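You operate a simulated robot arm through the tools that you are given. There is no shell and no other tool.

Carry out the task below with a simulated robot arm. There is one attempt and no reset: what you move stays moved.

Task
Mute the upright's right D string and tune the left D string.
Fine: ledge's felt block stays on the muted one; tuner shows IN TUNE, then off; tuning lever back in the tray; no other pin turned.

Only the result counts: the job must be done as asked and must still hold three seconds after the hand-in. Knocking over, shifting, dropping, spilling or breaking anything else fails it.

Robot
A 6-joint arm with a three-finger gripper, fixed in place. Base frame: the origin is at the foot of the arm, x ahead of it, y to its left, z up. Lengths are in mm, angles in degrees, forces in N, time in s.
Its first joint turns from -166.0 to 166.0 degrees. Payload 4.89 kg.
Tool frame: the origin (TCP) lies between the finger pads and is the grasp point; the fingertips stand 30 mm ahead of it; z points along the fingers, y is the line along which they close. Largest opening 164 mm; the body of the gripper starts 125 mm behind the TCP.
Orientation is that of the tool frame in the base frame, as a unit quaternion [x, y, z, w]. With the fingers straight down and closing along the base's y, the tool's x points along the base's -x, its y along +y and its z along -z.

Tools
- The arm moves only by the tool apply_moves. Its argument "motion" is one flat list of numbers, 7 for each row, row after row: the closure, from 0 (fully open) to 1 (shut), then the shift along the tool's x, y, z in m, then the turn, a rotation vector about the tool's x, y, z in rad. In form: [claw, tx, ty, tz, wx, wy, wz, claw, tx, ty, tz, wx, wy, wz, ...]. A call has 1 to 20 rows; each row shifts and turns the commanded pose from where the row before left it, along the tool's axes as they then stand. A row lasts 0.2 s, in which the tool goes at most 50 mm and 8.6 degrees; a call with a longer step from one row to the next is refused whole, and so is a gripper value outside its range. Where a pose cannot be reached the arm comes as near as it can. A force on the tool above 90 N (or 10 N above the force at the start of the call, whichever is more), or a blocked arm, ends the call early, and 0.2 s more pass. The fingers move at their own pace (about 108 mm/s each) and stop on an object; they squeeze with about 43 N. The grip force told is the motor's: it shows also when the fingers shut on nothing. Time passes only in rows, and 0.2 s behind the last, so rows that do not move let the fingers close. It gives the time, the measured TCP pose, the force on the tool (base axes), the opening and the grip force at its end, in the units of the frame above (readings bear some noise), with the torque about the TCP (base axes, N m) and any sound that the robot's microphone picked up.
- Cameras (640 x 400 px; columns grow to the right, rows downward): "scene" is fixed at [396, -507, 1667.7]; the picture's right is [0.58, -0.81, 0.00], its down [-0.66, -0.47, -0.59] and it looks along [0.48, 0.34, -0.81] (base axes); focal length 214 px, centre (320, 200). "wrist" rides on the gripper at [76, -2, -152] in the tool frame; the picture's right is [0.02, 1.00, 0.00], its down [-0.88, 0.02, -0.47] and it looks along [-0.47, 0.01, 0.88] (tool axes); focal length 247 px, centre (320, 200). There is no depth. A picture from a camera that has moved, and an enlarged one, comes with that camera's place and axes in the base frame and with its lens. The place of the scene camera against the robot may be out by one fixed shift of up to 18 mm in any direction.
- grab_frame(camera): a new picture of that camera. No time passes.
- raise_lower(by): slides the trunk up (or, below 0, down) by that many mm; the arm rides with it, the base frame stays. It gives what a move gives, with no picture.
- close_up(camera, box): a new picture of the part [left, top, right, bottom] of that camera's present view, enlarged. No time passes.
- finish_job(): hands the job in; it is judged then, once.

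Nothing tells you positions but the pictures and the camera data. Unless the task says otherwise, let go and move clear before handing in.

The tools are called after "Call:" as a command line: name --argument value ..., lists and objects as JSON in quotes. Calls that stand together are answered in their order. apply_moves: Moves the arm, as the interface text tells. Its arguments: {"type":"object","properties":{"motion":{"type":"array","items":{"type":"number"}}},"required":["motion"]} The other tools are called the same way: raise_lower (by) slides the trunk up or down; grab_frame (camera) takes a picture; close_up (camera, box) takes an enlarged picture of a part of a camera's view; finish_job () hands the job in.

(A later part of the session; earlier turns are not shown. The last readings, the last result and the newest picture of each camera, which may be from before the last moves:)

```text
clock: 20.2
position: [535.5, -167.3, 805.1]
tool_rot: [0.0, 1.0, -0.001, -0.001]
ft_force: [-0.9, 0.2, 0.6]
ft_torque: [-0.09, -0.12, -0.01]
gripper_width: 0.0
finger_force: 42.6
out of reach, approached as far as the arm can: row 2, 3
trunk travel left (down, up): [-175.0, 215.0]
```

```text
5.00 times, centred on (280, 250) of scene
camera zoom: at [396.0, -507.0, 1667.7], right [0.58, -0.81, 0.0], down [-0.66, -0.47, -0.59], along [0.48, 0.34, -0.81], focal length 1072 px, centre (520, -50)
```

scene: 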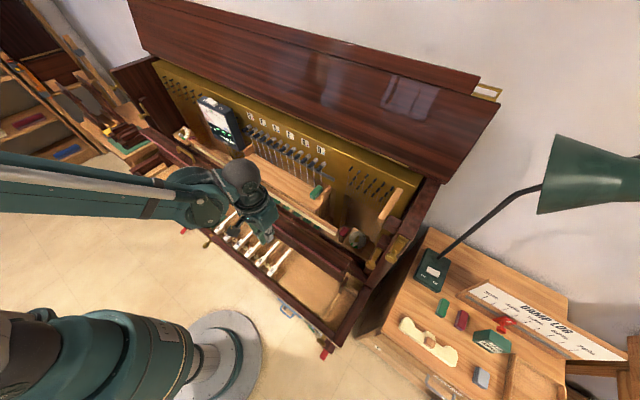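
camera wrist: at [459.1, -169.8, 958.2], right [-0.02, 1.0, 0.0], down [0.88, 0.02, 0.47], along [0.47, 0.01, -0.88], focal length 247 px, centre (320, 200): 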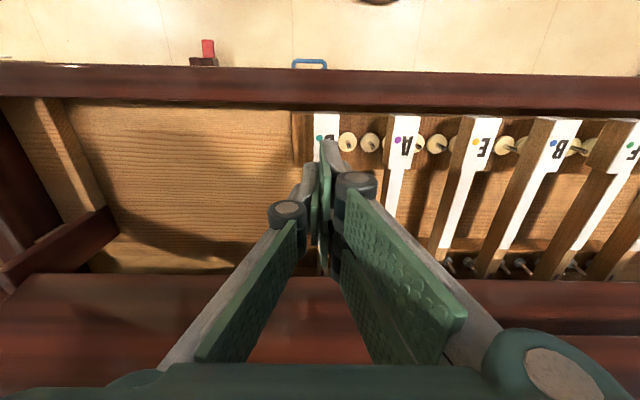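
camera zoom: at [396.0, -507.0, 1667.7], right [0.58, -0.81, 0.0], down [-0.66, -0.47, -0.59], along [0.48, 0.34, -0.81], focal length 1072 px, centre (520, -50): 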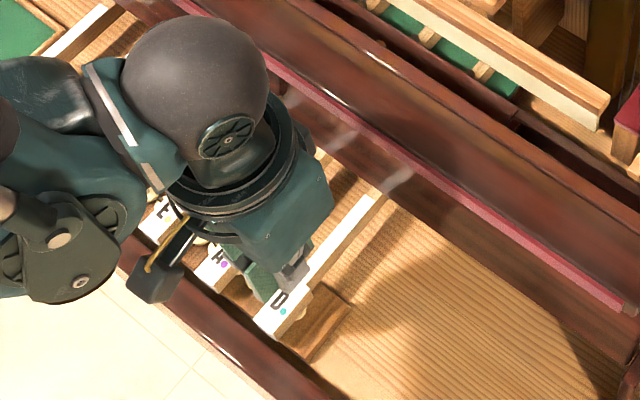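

The vertical reach limit is hit here. I'll go up, set the x over the key head, and then use the trunk to lower.

Call:
apply_moves --motion '[1, 0, 0, -0.045, 0, 0, 0, 1, 0, 0, -0.045, 0, 0, 0, 1, 0, 0, 0, 0, 0, 0]'

```text
clock: 21.0
position: [535.8, -168.3, 893.7]
tool_rot: [0.0, 1.0, -0.001, 0.0]
ft_force: [-0.9, 0.2, 0.0]
ft_torque: [-0.04, -0.04, 0.0]
gripper_width: 0.1
finger_force: 43.2
trunk travel left (down, up): [-175.0, 215.0]
```

Call:
apply_moves --motion '[1, 0.0148, 0.0043, 0, 0, 0, 0, 1, 0, 0, 0, 0, 0, 0]'

Call:
raise_lower --by -80

Call:
grab_frame --camera "wrist"

Call:
close_up --camera "scene" --box '[230, 210, 330, 290]'

```text
clock: 21.6
position: [521.5, -164.4, 893.7]
tool_rot: [0.0, 1.0, 0.0, -0.001]
ft_force: [-0.5, 0.6, -0.6]
ft_torque: [-0.01, 0.02, -0.02]
gripper_width: 0.1
finger_force: 42.7
trunk travel left (down, up): [-175.0, 215.0]
```

```text
clock: 22.8
position: [523.1, -164.0, 814.5]
tool_rot: [0.0, 1.0, 0.0, -0.001]
ft_force: [0.3, -0.7, -0.3]
ft_torque: [0.0, 0.03, 0.01]
gripper_width: 0.0
finger_force: 43.0
trunk travel left (down, up): [-95.0, 295.0]
```

```text
taken
camera wrist: at [445.8, -166.5, 966.6], right [-0.02, 1.0, 0.0], down [0.88, 0.02, 0.47], along [0.47, 0.01, -0.88], focal length 247 px, centre (320, 200)
```

wrist: 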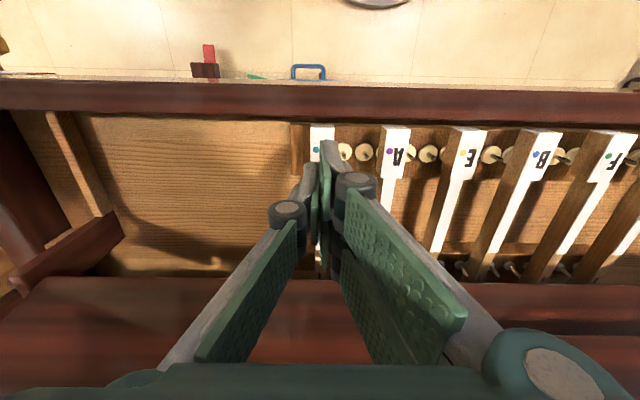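

```text
5.00 times, centred on (280, 250) of scene
camera zoom: at [396.0, -507.0, 1667.7], right [0.58, -0.81, 0.0], down [-0.66, -0.47, -0.59], along [0.48, 0.34, -0.81], focal length 1072 px, centre (520, -50)
```

zoom: 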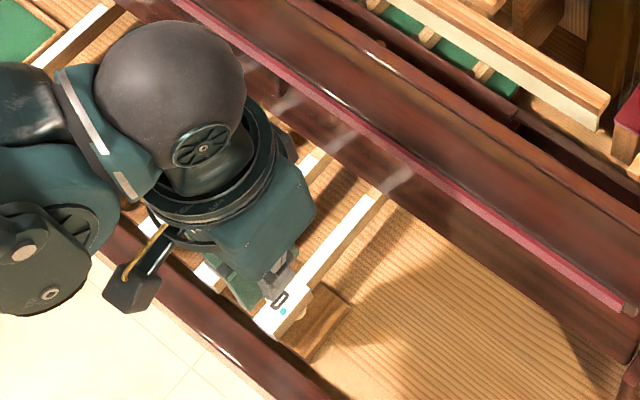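

Fingertips about 50 mm above the D key. Lowering with the arm in small steps.

Call:
apply_moves --motion '[1, 0, 0, 0.02, 0, 0, 0, 1, 0, 0, 0.02, 0, 0, 0]'

Call:
close_up --camera "scene" --box '[230, 210, 330, 290]'

Call:
grab_frame --camera "wrist"

```text
clock: 23.4
position: [520.6, -166.3, 773.1]
tool_rot: [-0.001, 1.0, 0.0, -0.001]
ft_force: [-0.8, 0.0, 0.0]
ft_torque: [-0.04, -0.15, 0.0]
gripper_width: 0.0
finger_force: 43.3
trunk travel left (down, up): [-95.0, 295.0]
```

```text
5.00 times, centred on (280, 250) of scene
camera zoom: at [396.0, -507.0, 1667.7], right [0.58, -0.81, 0.0], down [-0.66, -0.47, -0.59], along [0.48, 0.34, -0.81], focal length 1072 px, centre (520, -50)
```

zoom: 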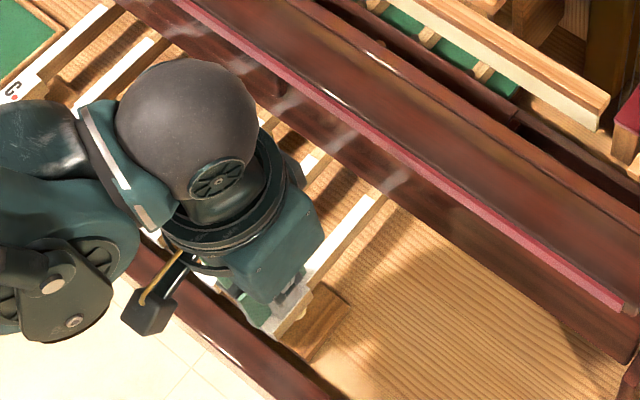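

```text
taken
camera wrist: at [444.1, -167.6, 926.3], right [-0.02, 1.0, 0.0], down [0.88, 0.02, 0.47], along [0.47, 0.01, -0.88], focal length 247 px, centre (320, 200)
```

wrist: 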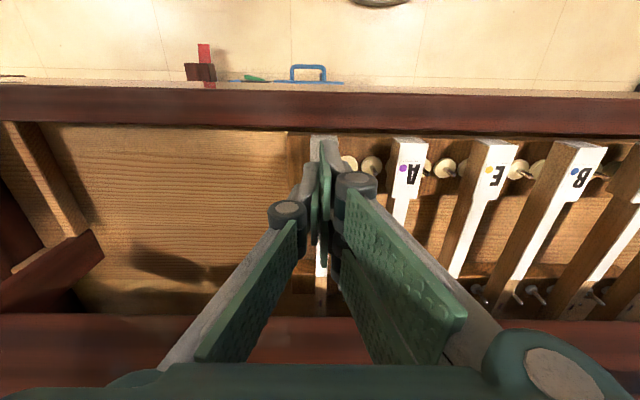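

Just above the key now. I'll press it down and read the tuner.

Call:
apply_moves --motion '[1, 0, 0.001, 0.007, 0, 0, 0, 1, 0, 0, 0.007, 0, 0, 0]'

Call:
close_up --camera "scene" --box '[185, 85, 265, 155]'

Call:
close_up --camera "scene" --box '[230, 210, 330, 290]'

```text
clock: 24.0
position: [521.8, -164.8, 758.4]
tool_rot: [0.0, 1.0, 0.001, -0.001]
ft_force: [-0.1, 0.3, 1.3]
ft_torque: [-0.04, -0.05, -0.03]
gripper_width: 0.0
finger_force: 42.6
trunk travel left (down, up): [-95.0, 295.0]
heard: click
```

```text
5.71 times, centred on (225, 120) of scene
camera zoom: at [396.0, -507.0, 1667.7], right [0.58, -0.81, 0.0], down [-0.66, -0.47, -0.59], along [0.48, 0.34, -0.81], focal length 1226 px, centre (863, 657)
```

zoom: 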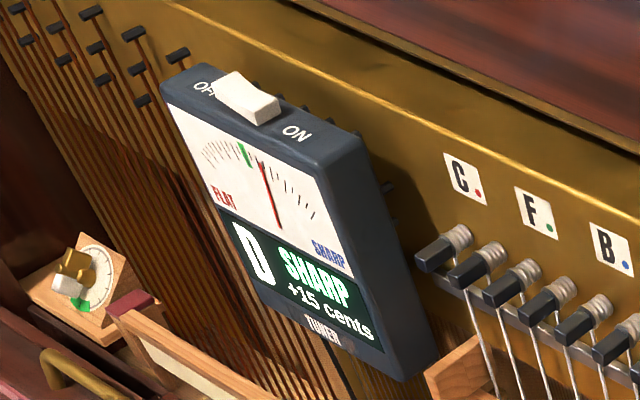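

```text
5.00 times, centred on (280, 250) of scene
camera zoom: at [396.0, -507.0, 1667.7], right [0.58, -0.81, 0.0], down [-0.66, -0.47, -0.59], along [0.48, 0.34, -0.81], focal length 1072 px, centre (520, -50)
```

zoom: 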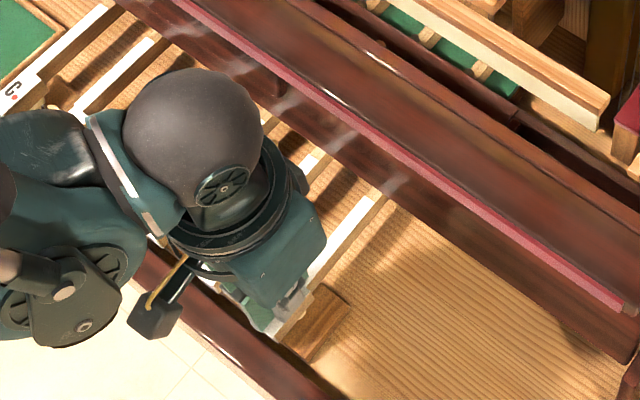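

It reads "D SHARP +15 cents", so the tuner is on and the left D is sharp. I'll release the key and see whether the reading persists.

Call:
apply_moves --motion '[1, 0, 0, -0.03, 0, 0, 0, 1, 0, 0, -0.04, 0, 0, 0]'

Call:
close_up --camera "scene" --box '[185, 85, 265, 155]'

Call:
close_up --camera "scene" --box '[230, 210, 330, 290]'

```text
clock: 24.6
position: [521.8, -164.7, 829.4]
tool_rot: [0.0, 1.0, 0.001, -0.001]
ft_force: [1.6, 0.0, -1.3]
ft_torque: [0.13, 0.35, -0.03]
gripper_width: 0.1
finger_force: 43.4
trunk travel left (down, up): [-95.0, 295.0]
```

```text
5.71 times, centred on (225, 120) of scene
camera zoom: at [396.0, -507.0, 1667.7], right [0.58, -0.81, 0.0], down [-0.66, -0.47, -0.59], along [0.48, 0.34, -0.81], focal length 1226 px, centre (863, 657)
```

zoom: 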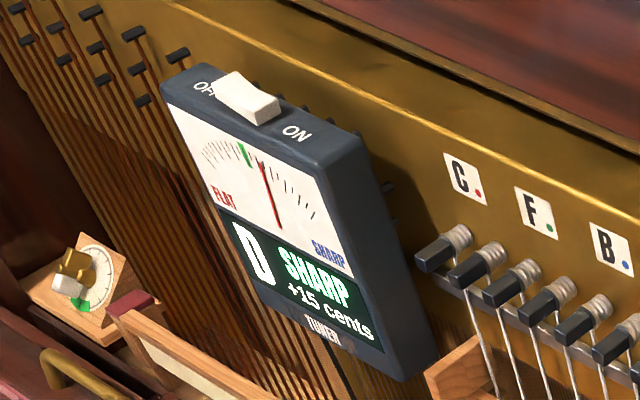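

```text
5.00 times, centred on (280, 250) of scene
camera zoom: at [396.0, -507.0, 1667.7], right [0.58, -0.81, 0.0], down [-0.66, -0.47, -0.59], along [0.48, 0.34, -0.81], focal length 1072 px, centre (520, -50)
```

zoom: 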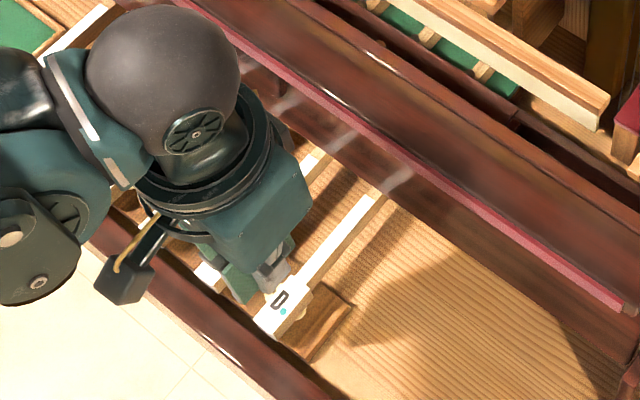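

The reading holds after release. Now I'll rise and travel left over the tray to get the tuning lever.

Call:
apply_moves --motion '[0, -0.01, 0, -0.045, 0, 0, 0, 0, -0.01, 0, -0.045, 0, 0, 0, 0, -0.02, 0, -0.045, 0, 0, 0, 0, -0.02, 0, -0.045, 0, 0, 0, 0, -0.02, 0.03, 0, 0, 0, 0, 0, 0, 0.046, 0, 0, 0, 0, 0, 0, 0.046, 0, 0, 0, 0, 0, 0, 0.046, 0, 0, 0, 0, 0, 0, 0.046, 0, 0, 0, 0, 0, 0, 0.046, 0, 0, 0, 0, 0, 0, 0.046, 0, 0, 0, 0, 0, 0, 0.046, 0, 0, 0, 0, 0, 0, 0.046, 0, 0, 0, 0, 0, 0, 0.046, 0, 0, 0, 0, 0, 0, 0.046, 0, 0, 0, 0, 0, 0, 0.046, 0, 0, 0, 0, 0, 0, 0.046, 0, 0, 0, 0, 0, 0, 0.046, 0, 0, 0, 0]'

Call:
close_up --camera "scene" --box '[185, 85, 265, 155]'

```text
clock: 28.4
position: [600.6, 464.4, 1007.2]
tool_rot: [0.0, 1.0, 0.0, 0.0]
ft_force: [-0.2, -1.9, 0.7]
ft_torque: [0.27, 0.0, 0.0]
gripper_width: 164.2
finger_force: 0.1
trunk travel left (down, up): [-95.0, 295.0]
```

```text
5.71 times, centred on (225, 120) of scene
camera zoom: at [396.0, -507.0, 1667.7], right [0.58, -0.81, 0.0], down [-0.66, -0.47, -0.59], along [0.48, 0.34, -0.81], focal length 1226 px, centre (863, 657)
```

zoom: 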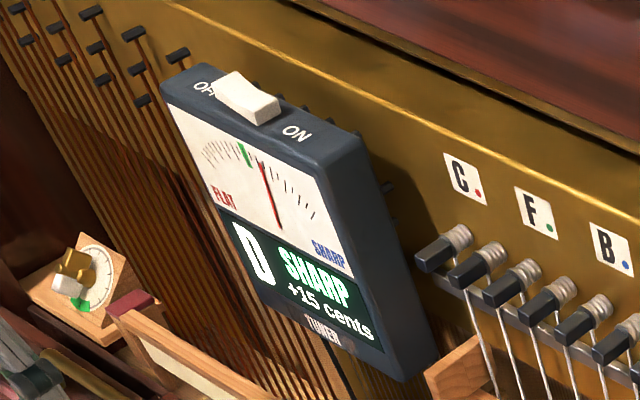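

The reading still holds. Now I'll turn the tool 90° so the fingers straddle the lever handle, and look.

Call:
apply_moves --motion '[0, 0, 0, 0, 0, 0, 0.1428, 0, 0, 0, 0, 0, 0, 0.1428, 0, 0, 0, 0, 0, 0, 0.1428, 0, 0, 0, 0, 0, 0, 0.1428, 0, 0, 0, 0, 0, 0, 0.1428, 0, 0, 0, 0, 0, 0, 0.1428, 0, 0, 0, 0, 0, 0, 0.1428, 0, 0, 0, 0, 0, 0, 0.1428, 0, 0, 0, 0, 0, 0, 0.1428, 0, 0, 0, 0, 0, 0, 0.1428, 0, 0, 0, 0, 0, 0, 0.1428, 0, 0, -0.033, 0, 0, 0, 0, 0, 0, -0.033, 0, 0, 0, 0]'

Call:
grab_frame --camera "wrist"

Call:
grab_frame --camera "scene"

```text
clock: 31.2
position: [536.0, 463.9, 1007.3]
tool_rot: [0.708, 0.706, 0.0, -0.001]
ft_force: [1.3, -0.2, -0.8]
ft_torque: [-0.04, 0.18, -0.01]
gripper_width: 164.2
finger_force: 0.0
trunk travel left (down, up): [-95.0, 295.0]
```

```text
taken
camera wrist: at [534.9, 540.0, 1160.0], right [1.0, 0.02, 0.0], down [0.02, -0.88, 0.47], along [0.01, -0.47, -0.88], focal length 247 px, centre (320, 200)
```

wrist: 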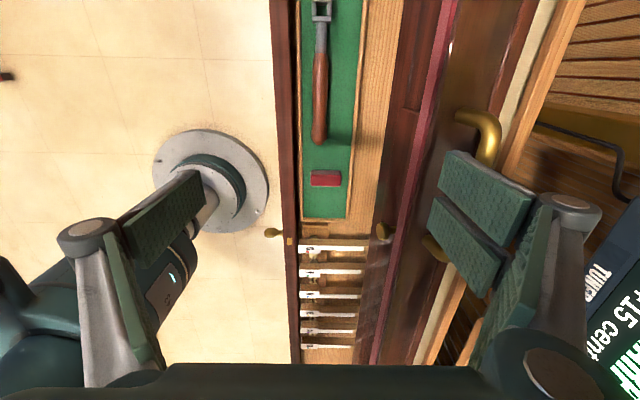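

```text
taken
```

scene: 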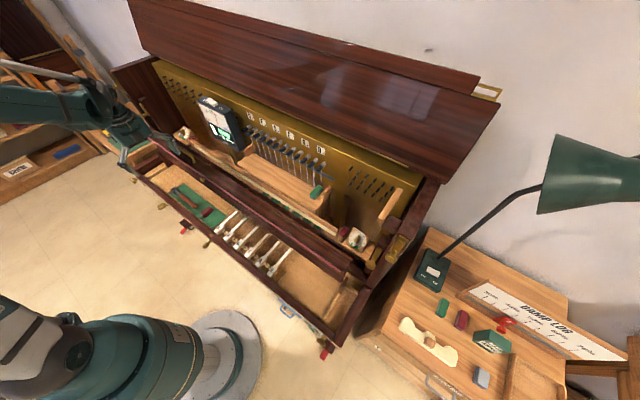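

Call:
close_up --camera "wrist" --box '[290, 0, 370, 80]'

Call:
close_up --camera "wrist" --box '[280, 70, 400, 190]'

Call:
close_up --camera "scene" --box '[160, 175, 240, 235]'

```text
5.00 times, centred on (330, 40) of wrist
camera zoom: at [534.9, 540.0, 1160.0], right [1.0, 0.02, 0.0], down [0.02, -0.88, 0.47], along [0.01, -0.47, -0.88], focal length 1235 px, centre (270, 1000)
```

zoom: 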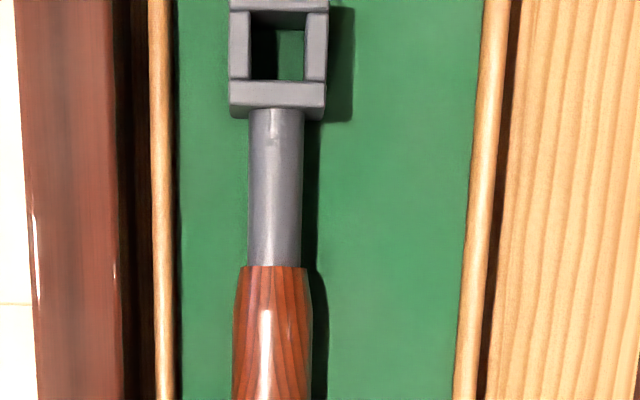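

```text
3.33 times, centred on (340, 130) of wrist
camera zoom: at [534.9, 540.0, 1160.0], right [1.0, 0.02, 0.0], down [0.02, -0.88, 0.47], along [0.01, -0.47, -0.88], focal length 823 px, centre (253, 433)
```

zoom: 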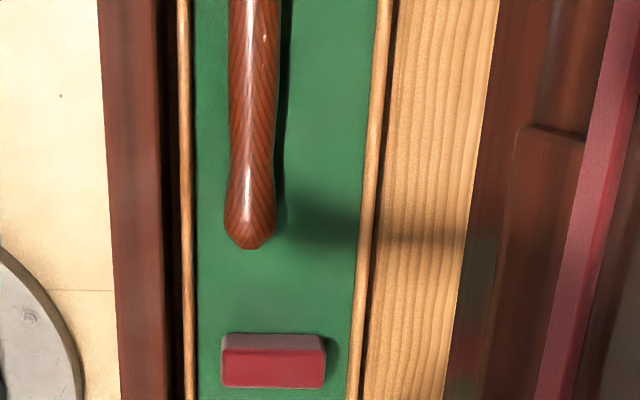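

```text
6.67 times, centred on (200, 205) of scene
camera zoom: at [396.0, -507.0, 1667.7], right [0.58, -0.81, 0.0], down [-0.66, -0.47, -0.59], along [0.48, 0.34, -0.81], focal length 1430 px, centre (1120, 167)
```

zoom: 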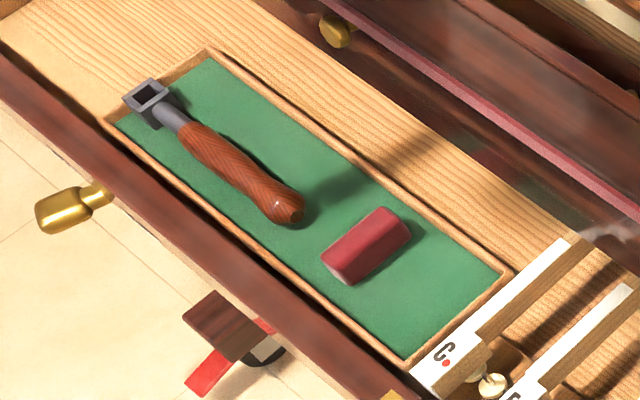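

The lever lies along y at x≈535, with its head near y≈613 and the handle from y≈416 to 560. The rail at (x≈617, z≈945) is close to the gripper body's sweep, so I'll tilt 8° away from it, narrow the fingers, and lower to a pre-grasp height.

Call:
apply_moves --motion '[0.79, 0, 0, 0, -0.14, 0, 0, 0.79, 0.0128, -0.0068, 0.0429, 0, 0, 0, 0.79, 0.0128, -0.0068, 0.0429, 0, 0, 0, 0.79, 0.0128, -0.0068, 0.0429, 0, 0, 0, 0.79, 0.0128, -0.0068, 0.0429, 0, 0, 0, 0.79, 0.0128, -0.0068, 0.0429, 0, 0, 0]'

Call:
grab_frame --camera "wrist"

Call:
grab_frame --camera "scene"

```text
clock: 32.6
position: [531.6, 524.9, 792.3]
tool_rot: [0.706, 0.705, 0.05, 0.049]
ft_force: [-1.1, -1.3, 1.3]
ft_torque: [0.23, -0.17, 0.03]
gripper_width: 34.4
finger_force: 0.1
trunk travel left (down, up): [-95.0, 295.0]
```

```text
taken
camera wrist: at [509.1, 599.9, 944.4], right [0.99, 0.02, 0.14], down [-0.05, -0.88, 0.47], along [0.13, -0.47, -0.87], focal length 247 px, centre (320, 200)
```

wrist: 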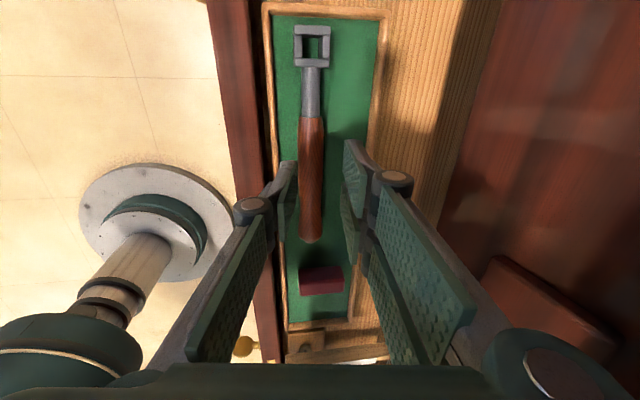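

```text
taken
```

scene: 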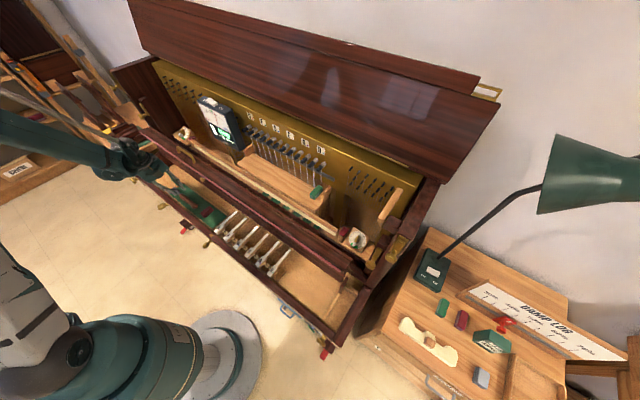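

Call:
close_up --camera "wrist" --box '[260, 10, 380, 130]'

Call:
close_up --camera "wrist" --box '[250, 120, 390, 260]'

Call:
close_up --camera "scene" --box '[130, 150, 240, 235]'

```text
3.33 times, centred on (320, 70) of wrist
camera zoom: at [509.1, 599.9, 944.4], right [0.99, 0.02, 0.14], down [-0.05, -0.88, 0.47], along [0.13, -0.47, -0.87], focal length 823 px, centre (320, 633)
```

zoom: 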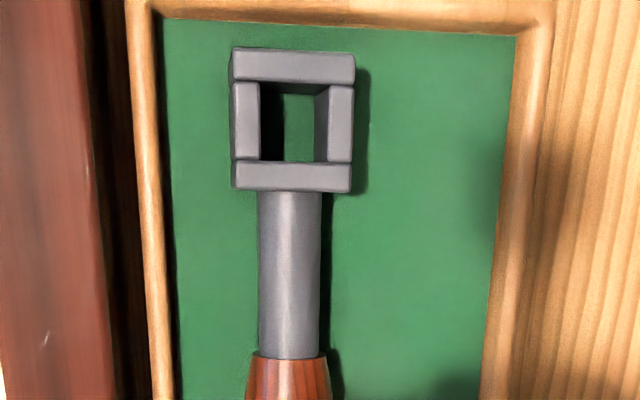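

```text
2.86 times, centred on (320, 190) of wrist
camera zoom: at [509.1, 599.9, 944.4], right [0.99, 0.02, 0.14], down [-0.05, -0.88, 0.47], along [0.13, -0.47, -0.87], focal length 706 px, centre (320, 229)
```

zoom: 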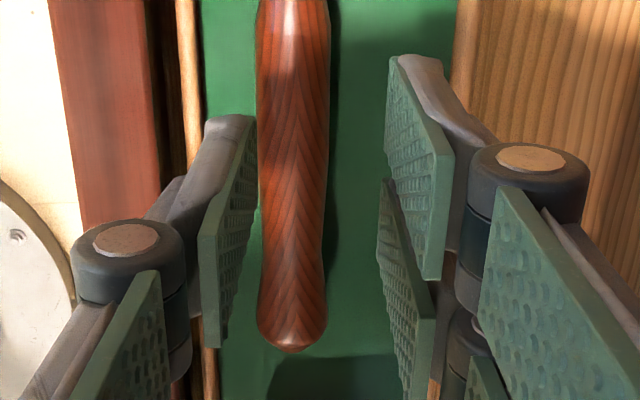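

```text
4.71 times, centred on (185, 192) of scene
camera zoom: at [396.0, -507.0, 1667.7], right [0.58, -0.81, 0.0], down [-0.66, -0.47, -0.59], along [0.48, 0.34, -0.81], focal length 1009 px, centre (955, 235)
```

zoom: 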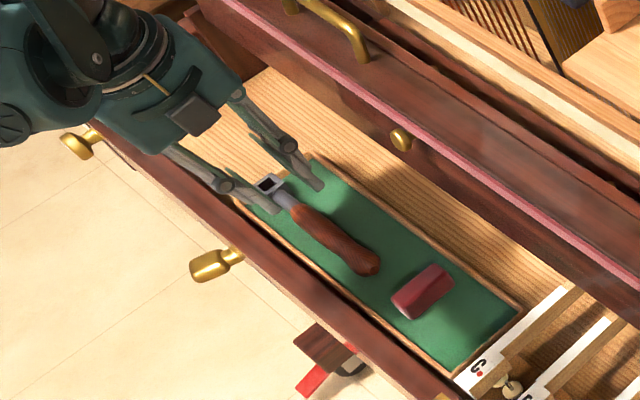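

Lever axis is at x≈534.7, and the fingers straddle it. Lowering most of the way.

Call:
apply_moves --motion '[0.79, 0.004, -0.0031, 0.0223, 0, 0, 0, 0.79, 0, -0.0032, 0.0223, 0, 0, 0]'

Call:
close_up --camera "wrist" --box '[240, 0, 400, 260]'

Call:
close_up --camera "scene" --box '[130, 150, 240, 235]'

```text
clock: 33.2
position: [532.8, 531.2, 748.0]
tool_rot: [0.705, 0.706, 0.05, 0.049]
ft_force: [-0.7, -1.1, 0.2]
ft_torque: [0.11, -0.11, 0.01]
gripper_width: 34.6
finger_force: 0.0
trunk travel left (down, up): [-95.0, 295.0]
```

```text
1.54 times, centred on (320, 130) of wrist
camera zoom: at [509.2, 606.2, 899.1], right [0.99, 0.02, 0.14], down [-0.05, -0.88, 0.47], along [0.13, -0.47, -0.87], focal length 380 px, centre (320, 308)
```

zoom: 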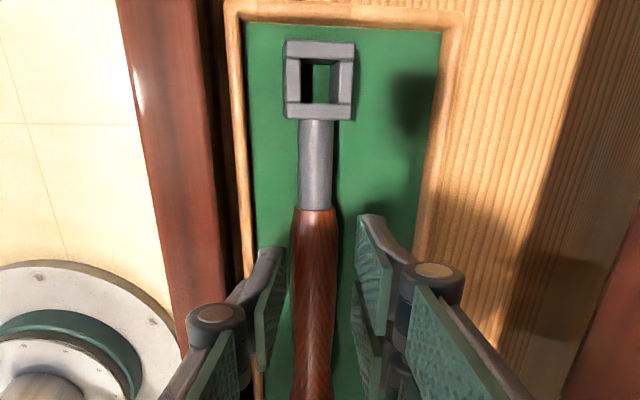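

```text
4.71 times, centred on (185, 192) of scene
camera zoom: at [396.0, -507.0, 1667.7], right [0.58, -0.81, 0.0], down [-0.66, -0.47, -0.59], along [0.48, 0.34, -0.81], focal length 1009 px, centre (955, 235)
```

zoom: 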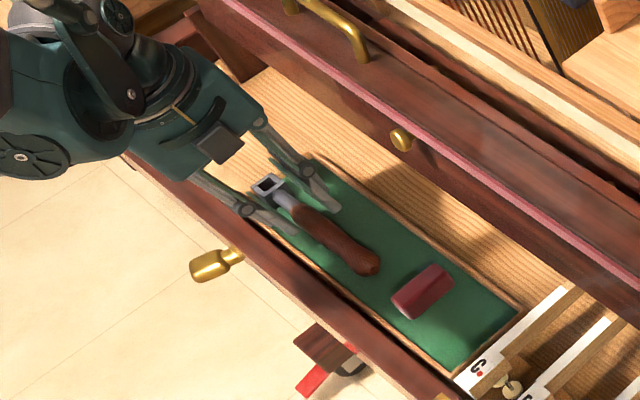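

Call:
apply_moves --motion '[0.79, 0, -0.0017, 0.0119, 0, 0, 0]'

Call:
apply_moves --motion '[0.79, 0, -0.0004, 0.003, 0, 0, 0]'

Call:
apply_moves --motion '[0.79, 0, -0.0004, 0.003, 0, 0, 0]'

Call:
close_up --camera "wrist" --box '[240, 0, 400, 260]'

```text
clock: 33.6
position: [534.0, 532.2, 736.3]
tool_rot: [0.705, 0.706, 0.05, 0.05]
ft_force: [-0.3, -0.7, -0.3]
ft_torque: [0.04, -0.05, 0.01]
gripper_width: 34.3
finger_force: 0.1
trunk travel left (down, up): [-95.0, 295.0]
```

```text
clock: 34.0
position: [533.1, 532.0, 733.2]
tool_rot: [0.706, 0.705, 0.049, 0.049]
ft_force: [0.3, -0.5, -0.1]
ft_torque: [0.02, -0.01, 0.02]
gripper_width: 34.6
finger_force: 0.2
trunk travel left (down, up): [-95.0, 295.0]
```

```text
clock: 34.4
position: [531.5, 532.7, 729.2]
tool_rot: [0.705, 0.706, 0.049, 0.049]
ft_force: [-0.4, -1.4, -0.9]
ft_torque: [0.03, -0.02, -0.03]
gripper_width: 34.4
finger_force: 0.0
trunk travel left (down, up): [-95.0, 295.0]
```

```text
1.54 times, centred on (320, 130) of wrist
camera zoom: at [509.8, 608.3, 880.6], right [0.99, 0.02, 0.14], down [-0.05, -0.88, 0.47], along [0.13, -0.47, -0.87], focal length 380 px, centre (320, 308)
```

zoom: 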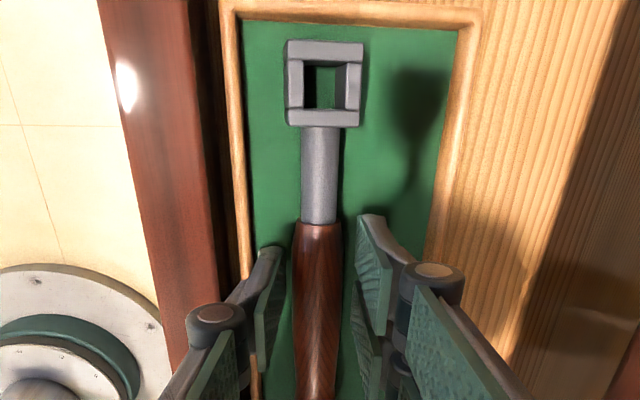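

Call:
apply_moves --motion '[0.79, 0, -0.0004, 0.003, 0, 0, 0]'

Call:
apply_moves --motion '[0.79, 0, -0.0003, 0.002, 0, 0, 0]'

```text
clock: 34.8
position: [533.4, 532.0, 725.7]
tool_rot: [0.705, 0.705, 0.048, 0.05]
ft_force: [-0.7, -0.3, -0.4]
ft_torque: [-0.02, 0.0, 0.01]
gripper_width: 34.3
finger_force: 0.1
trunk travel left (down, up): [-95.0, 295.0]
```

```text
clock: 35.2
position: [531.8, 532.6, 724.7]
tool_rot: [0.705, 0.706, 0.049, 0.049]
ft_force: [0.8, -0.4, -0.6]
ft_torque: [-0.02, -0.01, 0.0]
gripper_width: 34.5
finger_force: 0.0
trunk travel left (down, up): [-95.0, 295.0]
```

The fingertips are just above the tray floor without contact, with the handle between the pads. Closing the grip.

Call:
apply_moves --motion '[1, 0, 0, 0, 0, 0, 0, 1, 0, 0, 0, 0, 0, 0, 1, 0, 0, 0, 0, 0, 0]'

Call:
close_up --camera "wrist" --box '[240, 0, 400, 260]'

```text
clock: 36.0
position: [533.4, 532.0, 723.9]
tool_rot: [0.706, 0.705, 0.049, 0.049]
ft_force: [-1.0, -0.3, 0.0]
ft_torque: [-0.01, 0.03, -0.02]
gripper_width: 24.8
finger_force: 42.6
trunk travel left (down, up): [-95.0, 295.0]
```

```text
1.54 times, centred on (320, 130) of wrist
camera zoom: at [509.5, 607.7, 875.4], right [0.99, 0.02, 0.14], down [-0.05, -0.88, 0.47], along [0.13, -0.47, -0.87], focal length 380 px, centre (320, 308)
```

zoom: 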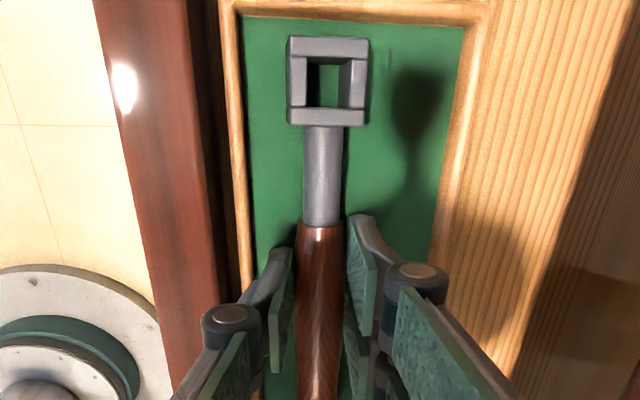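

Gripped (24.8 mm). Lifting straight up, then checking the hold.

Call:
apply_moves --motion '[1, 0, 0.0014, -0.0099, 0, 0, 0, 1, 0, 0.0042, -0.0297, 0, 0, 0, 1, 0, 0.0056, -0.0396, 0, 0, 0, 1, 0, 0.0056, -0.0396, 0, 0, 0]'

Call:
grab_frame --camera "wrist"

Call:
close_up --camera "scene" --box '[110, 130, 260, 245]'

```text
clock: 37.0
position: [532.0, 533.9, 845.6]
tool_rot: [0.706, 0.705, 0.049, 0.048]
ft_force: [0.0, 1.7, -4.0]
ft_torque: [-0.14, 0.18, -0.03]
gripper_width: 24.7
finger_force: 42.6
trunk travel left (down, up): [-95.0, 295.0]
```

```text
taken
camera wrist: at [509.3, 609.6, 995.8], right [0.99, 0.02, 0.14], down [-0.05, -0.88, 0.47], along [0.13, -0.47, -0.87], focal length 247 px, centre (320, 200)
```

wrist: 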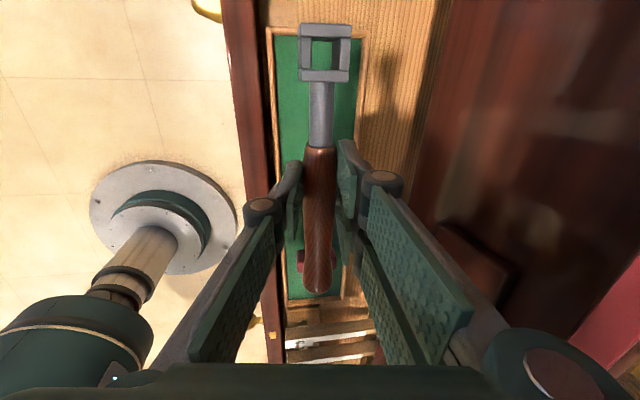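

```text
3.48 times, centred on (185, 188) of scene
camera zoom: at [396.0, -507.0, 1667.7], right [0.58, -0.81, 0.0], down [-0.66, -0.47, -0.59], along [0.48, 0.34, -0.81], focal length 746 px, centre (790, 244)
```

zoom: 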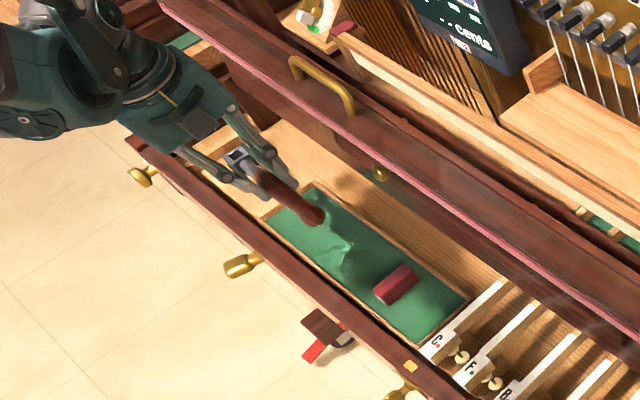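

The lever is held firmly, head at tool +x. I'll raise it clear, then reorient so the head points down and the socket faces the plate.

Call:
apply_moves --motion '[1, 0, 0.0063, -0.0445, 0, 0, 0, 1, 0, 0.0063, -0.0445, 0, 0, 0, 1, 0, 0.0063, -0.0445, 0, 0, 0, 1, 0, 0.0063, -0.0445, 0, 0, 0, 1, 0, 0.0063, -0.0445, 0, 0, 0, 1, 0, 0.0063, -0.0445, 0, 0, 0, 1, 0, 0.0063, -0.0445, 0, 0, 0, 1, 0, 0.0063, -0.0445, 0, 0, 0, 1, 0, 0.0063, -0.0445, 0, 0, 0, 1, 0, 0, 0, 0.14, 0, 0]'

Call:
apply_moves --motion '[1, 0, 0, 0, 0, 0, -0.1428, 1, 0, 0, 0, 0, 0, -0.1428, 1, 0, 0, 0, 0, 0, -0.1428, 1, 0, 0, 0, 0, 0, -0.1428, 1, 0, 0, 0, 0, 0, -0.1428, 1, 0, 0, 0, 0, 0, -0.1428, 1, 0, 0, 0, 0, 0, -0.1428, 1, 0, 0, 0, 0, 0, -0.1428, 1, 0, 0, 0, 0, 0, -0.1428, 1, 0, 0, 0, 0, 0, -0.1428, 1, 0, 0, 0, 0, 0, -0.1428]'

Call:
grab_frame --camera "wrist"

Call:
grab_frame --camera "scene"

```text
clock: 39.2
position: [535.5, 530.7, 1250.2]
tool_rot: [0.707, 0.707, 0.0, 0.0]
ft_force: [-0.8, 0.0, -1.7]
ft_torque: [0.11, -0.17, 0.01]
gripper_width: 24.3
finger_force: 43.1
trunk travel left (down, up): [-95.0, 295.0]
```

```text
clock: 41.6
position: [533.3, 534.1, 1247.9]
tool_rot: [-0.001, 1.0, -0.001, 0.0]
ft_force: [0.3, 0.5, -2.8]
ft_torque: [0.0, 0.06, 0.0]
gripper_width: 24.2
finger_force: 42.9
trunk travel left (down, up): [-95.0, 295.0]
```

```text
taken
camera wrist: at [457.0, 531.3, 1401.1], right [-0.02, 1.0, 0.0], down [0.88, 0.02, 0.47], along [0.47, 0.01, -0.88], focal length 247 px, centre (320, 200)
```

wrist: 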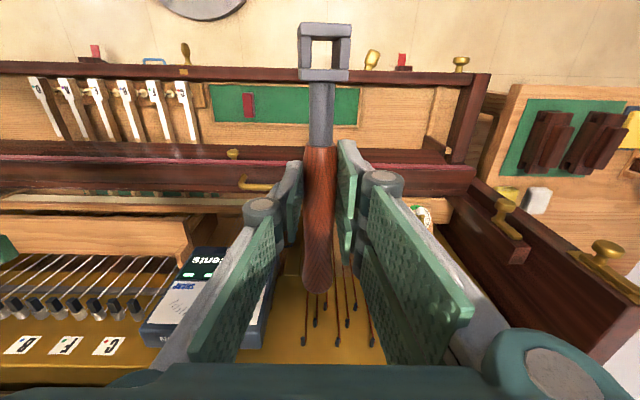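

```text
taken
```

scene: 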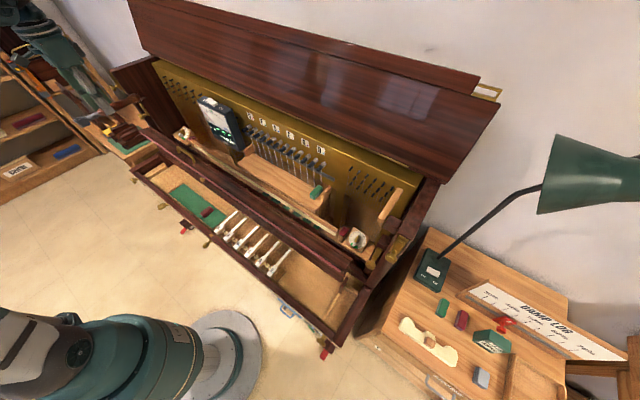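

Call:
close_up --camera "wrist" --box '[280, 0, 370, 100]'

Call:
close_up --camera "scene" --box '[185, 85, 265, 155]'

```text
4.00 times, centred on (325, 50) of wrist
camera zoom: at [457.0, 531.3, 1401.1], right [-0.02, 1.0, 0.0], down [0.88, 0.02, 0.47], along [0.47, 0.01, -0.88], focal length 988 px, centre (300, 800)
```

zoom: 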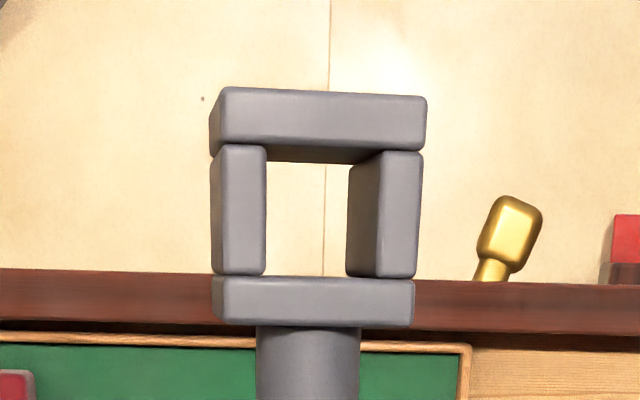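

```text
5.71 times, centred on (225, 120) of scene
camera zoom: at [396.0, -507.0, 1667.7], right [0.58, -0.81, 0.0], down [-0.66, -0.47, -0.59], along [0.48, 0.34, -0.81], focal length 1226 px, centre (863, 657)
```

zoom: 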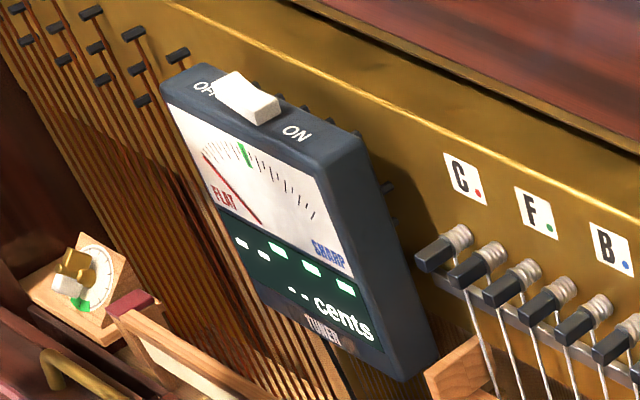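

Lever head center measured in the tool frame at about (83, 0, 22) mm with a ~16 mm square socket. Now moving over to the D side at safe height.

Call:
apply_moves --motion '[1, -0.0079, -0.0453, 0, 0, 0, 0, 1, -0.0079, -0.0453, 0, 0, 0, 0, 1, -0.0079, -0.0453, 0, 0, 0, 0, 1, -0.0079, -0.0453, 0, 0, 0, 0, 1, -0.0079, -0.0453, 0, 0, 0, 0, 1, -0.0079, -0.0453, 0, 0, 0, 0, 1, -0.0079, -0.0453, 0, 0, 0, 0, 1, -0.0079, -0.0453, 0, 0, 0, 0, 1, -0.0079, -0.0453, 0, 0, 0, 0, 1, -0.0079, -0.0453, 0, 0, 0, 0, 1, -0.0079, -0.0453, 0, 0, 0, 0, 1, -0.0079, -0.0453, 0, 0, 0, 0, 1, -0.0079, -0.0453, 0, 0, 0, 0, 1, -0.0079, -0.0453, 0, 0, 0, 0, 1, -0.0079, -0.0453, 0, 0, 0, 0]'

Call:
apply_moves --motion '[1, 0, 0, 0, 0, -0.1428, 0, 1, 0, 0, 0, 0, -0.1428, 0, 1, 0, 0, 0, 0, -0.1428, 0, 1, 0, 0, 0, 0, -0.1428, 0, 1, 0, 0, 0, 0, -0.1428, 0, 1, 0, 0, 0, 0, -0.1428, 0, 1, 0, 0, 0, 0, -0.1428, 0, 1, 0, 0, 0, 0, -0.1428, 0, 1, 0, 0, 0, 0, -0.1428, 0, 1, 0, 0, 0, 0, -0.1428, 0, 1, 0, 0, 0, 0, -0.1428, 0, 1, 0, 0, 0, -0.14, 0, 0]'

Call:
grab_frame --camera "wrist"

Call:
grab_frame --camera "scene"

```text
clock: 44.8
position: [652.1, -144.8, 1246.1]
tool_rot: [0.001, 1.0, 0.0, 0.0]
ft_force: [-1.2, 2.4, -3.4]
ft_torque: [-0.25, -0.06, 0.02]
gripper_width: 24.8
finger_force: 43.5
trunk travel left (down, up): [-95.0, 295.0]
```

```text
clock: 47.4
position: [650.5, -146.2, 1249.5]
tool_rot: [-0.05, 0.705, 0.05, 0.705]
ft_force: [-1.5, 2.1, -2.4]
ft_torque: [-0.01, 0.14, -0.23]
gripper_width: 24.7
finger_force: 43.1
trunk travel left (down, up): [-95.0, 295.0]
```

```text
taken
camera wrist: at [500.1, -170.2, 1173.3], right [-0.14, 0.99, -0.02], down [-0.47, -0.05, 0.88], along [0.87, 0.13, 0.47], focal length 247 px, centre (320, 200)
```

wrist: 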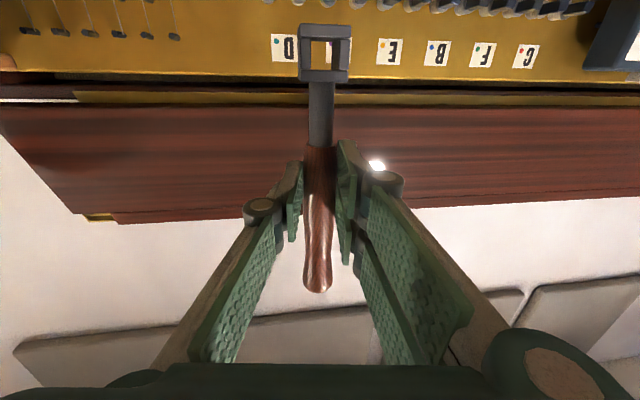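

```text
taken
```

scene: 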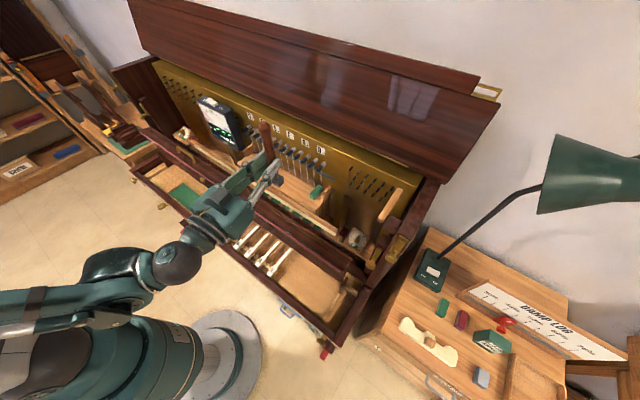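

The tool now points at the plate with the lever's head down, handle up. I'll lower and advance to a stand-off in front of the left-D pin for alignment.

Call:
apply_moves --motion '[1, 0.021, -0.005, 0.0294, 0, 0, 0, 1, 0.021, -0.005, 0.0294, 0, 0, 0, 1, 0.021, -0.005, 0.0294, 0, 0, 0]'

Call:
grab_frame --camera "wrist"

Call:
close_up --camera "wrist" --box '[240, 0, 400, 110]'

Call:
close_up --camera "scene" --box '[240, 100, 360, 200]'

```text
clock: 48.2
position: [741.5, -149.8, 1185.5]
tool_rot: [-0.049, 0.705, 0.05, 0.706]
ft_force: [-2.5, 0.5, -1.4]
ft_torque: [-0.03, 0.23, -0.12]
gripper_width: 24.5
finger_force: 43.4
trunk travel left (down, up): [-95.0, 295.0]
```

```text
taken
camera wrist: at [590.9, -173.1, 1108.9], right [-0.14, 0.99, -0.02], down [-0.47, -0.05, 0.88], along [0.87, 0.13, 0.47], focal length 247 px, centre (320, 200)
```

wrist: 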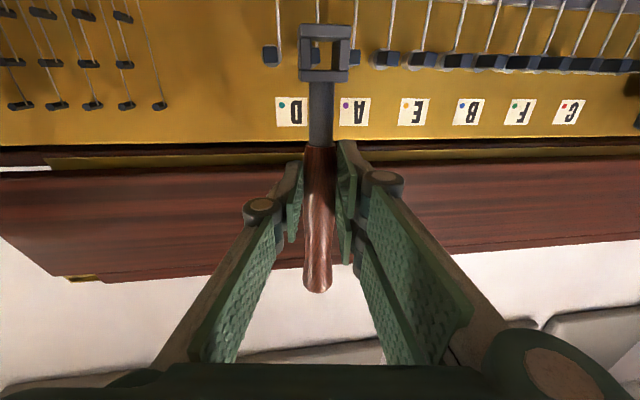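

```text
3.64 times, centred on (320, 55) of wrist
camera zoom: at [590.9, -173.1, 1108.9], right [-0.14, 0.99, -0.02], down [-0.47, -0.05, 0.88], along [0.87, 0.13, 0.47], focal length 898 px, centre (320, 727)
```

zoom: 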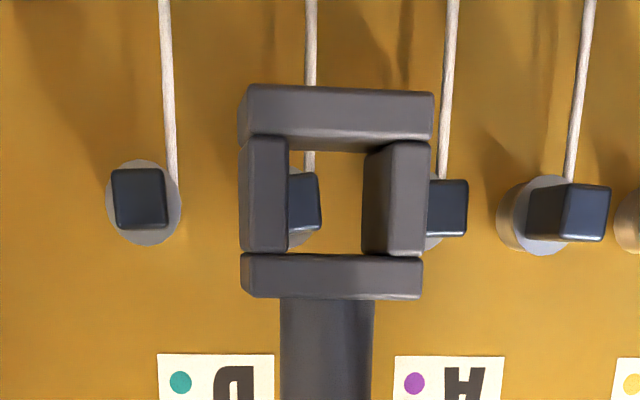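

```text
4.00 times, centred on (300, 150) of scene
camera zoom: at [396.0, -507.0, 1667.7], right [0.58, -0.81, 0.0], down [-0.66, -0.47, -0.59], along [0.48, 0.34, -0.81], focal length 858 px, centre (400, 400)
```

zoom: 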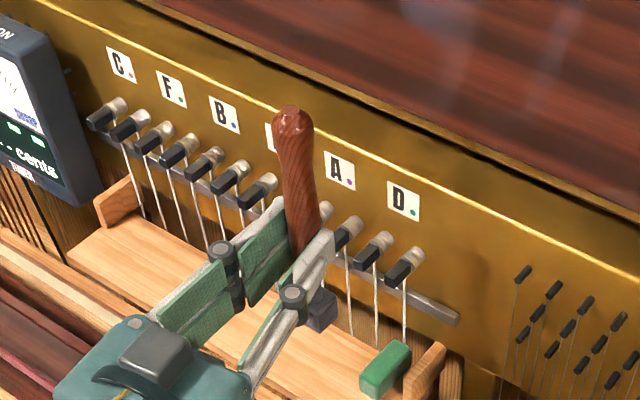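

Very clear view through the socket: the left-D pin end sits about 2 mm below and 0.6 mm left of the socket center. I'll advance part-way with that correction and re-check.

Call:
apply_moves --motion '[1, 0.002, -0.0036, 0.0298, 0, 0, 0, 1, 0, 0, 0, 0, 0, 0]'

Call:
close_up --camera "wrist" --box '[240, 0, 400, 110]'

Call:
close_up --camera "scene" --box '[270, 110, 350, 180]'

```text
clock: 48.8
position: [769.5, -145.5, 1182.9]
tool_rot: [-0.049, 0.706, 0.049, 0.705]
ft_force: [0.7, 0.0, -2.7]
ft_torque: [-0.01, 0.05, -0.01]
gripper_width: 24.6
finger_force: 43.3
trunk travel left (down, up): [-95.0, 295.0]
```

```text
3.64 times, centred on (320, 55) of wrist
camera zoom: at [619.8, -170.4, 1107.0], right [-0.14, 0.99, -0.02], down [-0.47, -0.05, 0.88], along [0.87, 0.13, 0.47], focal length 898 px, centre (320, 727)
```

zoom: 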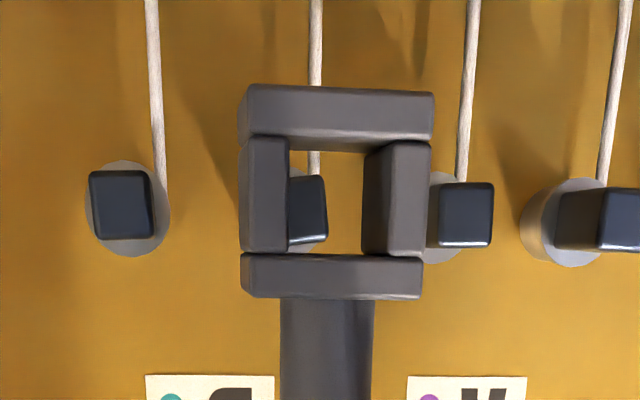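

```text
5.71 times, centred on (310, 145) of scene
camera zoom: at [396.0, -507.0, 1667.7], right [0.58, -0.81, 0.0], down [-0.66, -0.47, -0.59], along [0.48, 0.34, -0.81], focal length 1226 px, centre (377, 514)
```

zoom: 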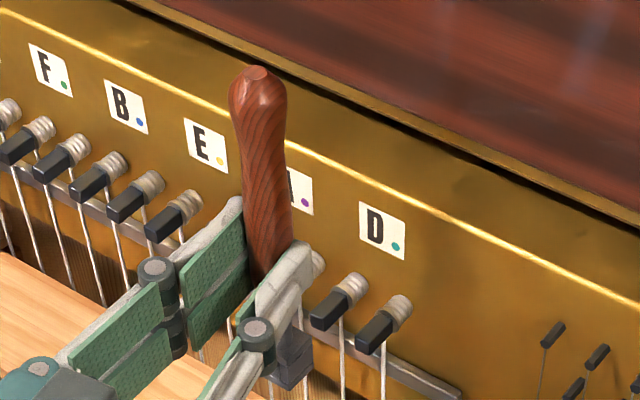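

The pin is about 1.8 mm right and 0.9 mm above the socket axis. Correcting and advancing to just before the tip.

Call:
apply_moves --motion '[1, -0.0009, -0.0043, 0.0176, 0, 0, 0, 1, 0, 0, 0, 0, 0, 0]'

Call:
close_up --camera "wrist" --box '[240, 0, 400, 110]'

Call:
close_up --camera "scene" --box '[270, 110, 350, 180]'

```text
clock: 49.4
position: [788.6, -150.2, 1183.4]
tool_rot: [-0.049, 0.705, 0.049, 0.705]
ft_force: [-0.9, 0.5, -3.1]
ft_torque: [-0.02, 0.06, 0.03]
gripper_width: 24.5
finger_force: 42.7
trunk travel left (down, up): [-95.0, 295.0]
```

```text
3.64 times, centred on (320, 55) of wrist
camera zoom: at [637.7, -173.8, 1108.4], right [-0.14, 0.99, -0.02], down [-0.47, -0.05, 0.88], along [0.87, 0.13, 0.47], focal length 898 px, centre (320, 727)
```

zoom: 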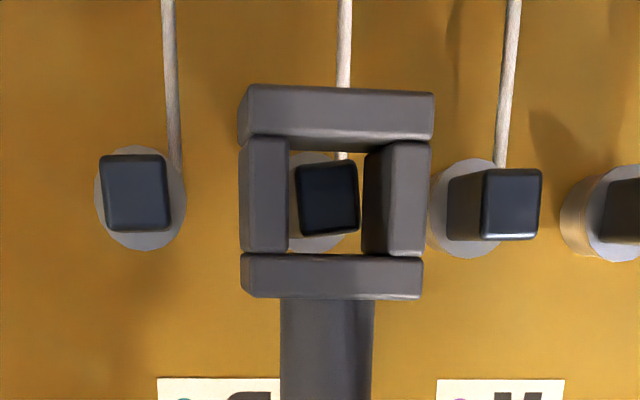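

```text
5.71 times, centred on (310, 145) of scene
camera zoom: at [396.0, -507.0, 1667.7], right [0.58, -0.81, 0.0], down [-0.66, -0.47, -0.59], along [0.48, 0.34, -0.81], focal length 1226 px, centre (377, 514)
```

zoom: 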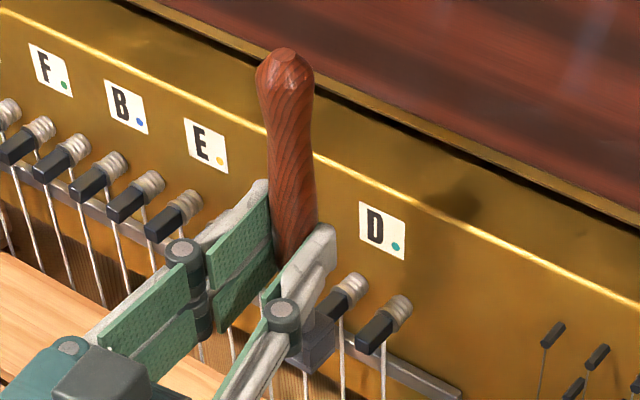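

The pin end is now visible inside the socket opening, about 2 mm to the left (+y) and slightly low. I'll make a small lateral correction without advancing and re-check.

Call:
apply_moves --motion '[1, 0.0006, 0.0019, 0.0003, 0, 0, 0, 1, 0, 0, 0, 0, 0, 0, 1, 0, 0, 0, 0, 0, 0]'

Call:
close_up --camera "wrist" --box '[280, 20, 360, 80]'

Call:
apply_moves --motion '[1, 0, 0, 0, 0, 0, 0, 1, 0, 0, 0, 0, 0, 0]'

Call:
close_up --camera "wrist" --box '[280, 20, 360, 80]'

```text
clock: 50.2
position: [789.9, -147.8, 1182.3]
tool_rot: [-0.049, 0.706, 0.049, 0.705]
ft_force: [-0.2, 0.3, -2.1]
ft_torque: [0.04, 0.06, 0.01]
gripper_width: 24.6
finger_force: 43.0
trunk travel left (down, up): [-95.0, 295.0]
```

```text
6.67 times, centred on (320, 50) of wrist
camera zoom: at [639.0, -171.8, 1107.8], right [-0.14, 0.99, -0.02], down [-0.47, -0.05, 0.88], along [0.87, 0.13, 0.47], focal length 1646 px, centre (320, 1200)
```

zoom: 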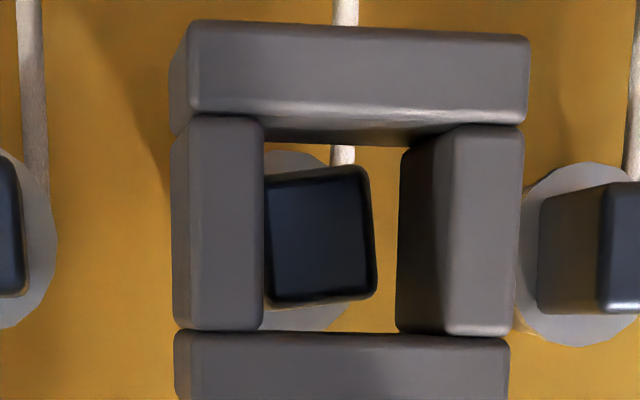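

```text
clock: 50.8
position: [789.4, -148.6, 1183.5]
tool_rot: [-0.05, 0.706, 0.05, 0.705]
ft_force: [0.8, 0.7, -3.1]
ft_torque: [0.01, 0.08, 0.03]
gripper_width: 24.5
finger_force: 43.8
trunk travel left (down, up): [-95.0, 295.0]
```

```text
6.67 times, centred on (320, 50) of wrist
camera zoom: at [639.0, -171.8, 1107.8], right [-0.14, 0.99, -0.02], down [-0.47, -0.05, 0.88], along [0.87, 0.13, 0.47], focal length 1646 px, centre (320, 1200)
```

zoom: 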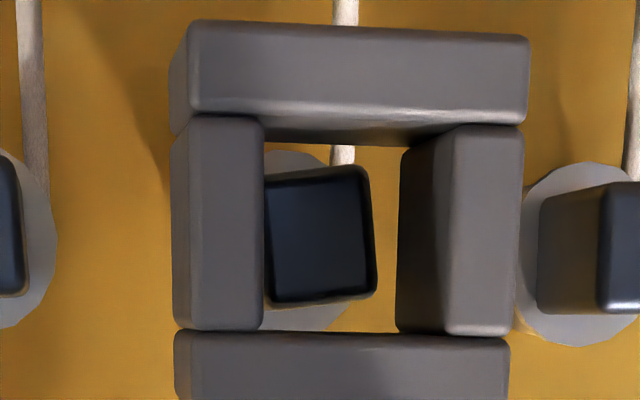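

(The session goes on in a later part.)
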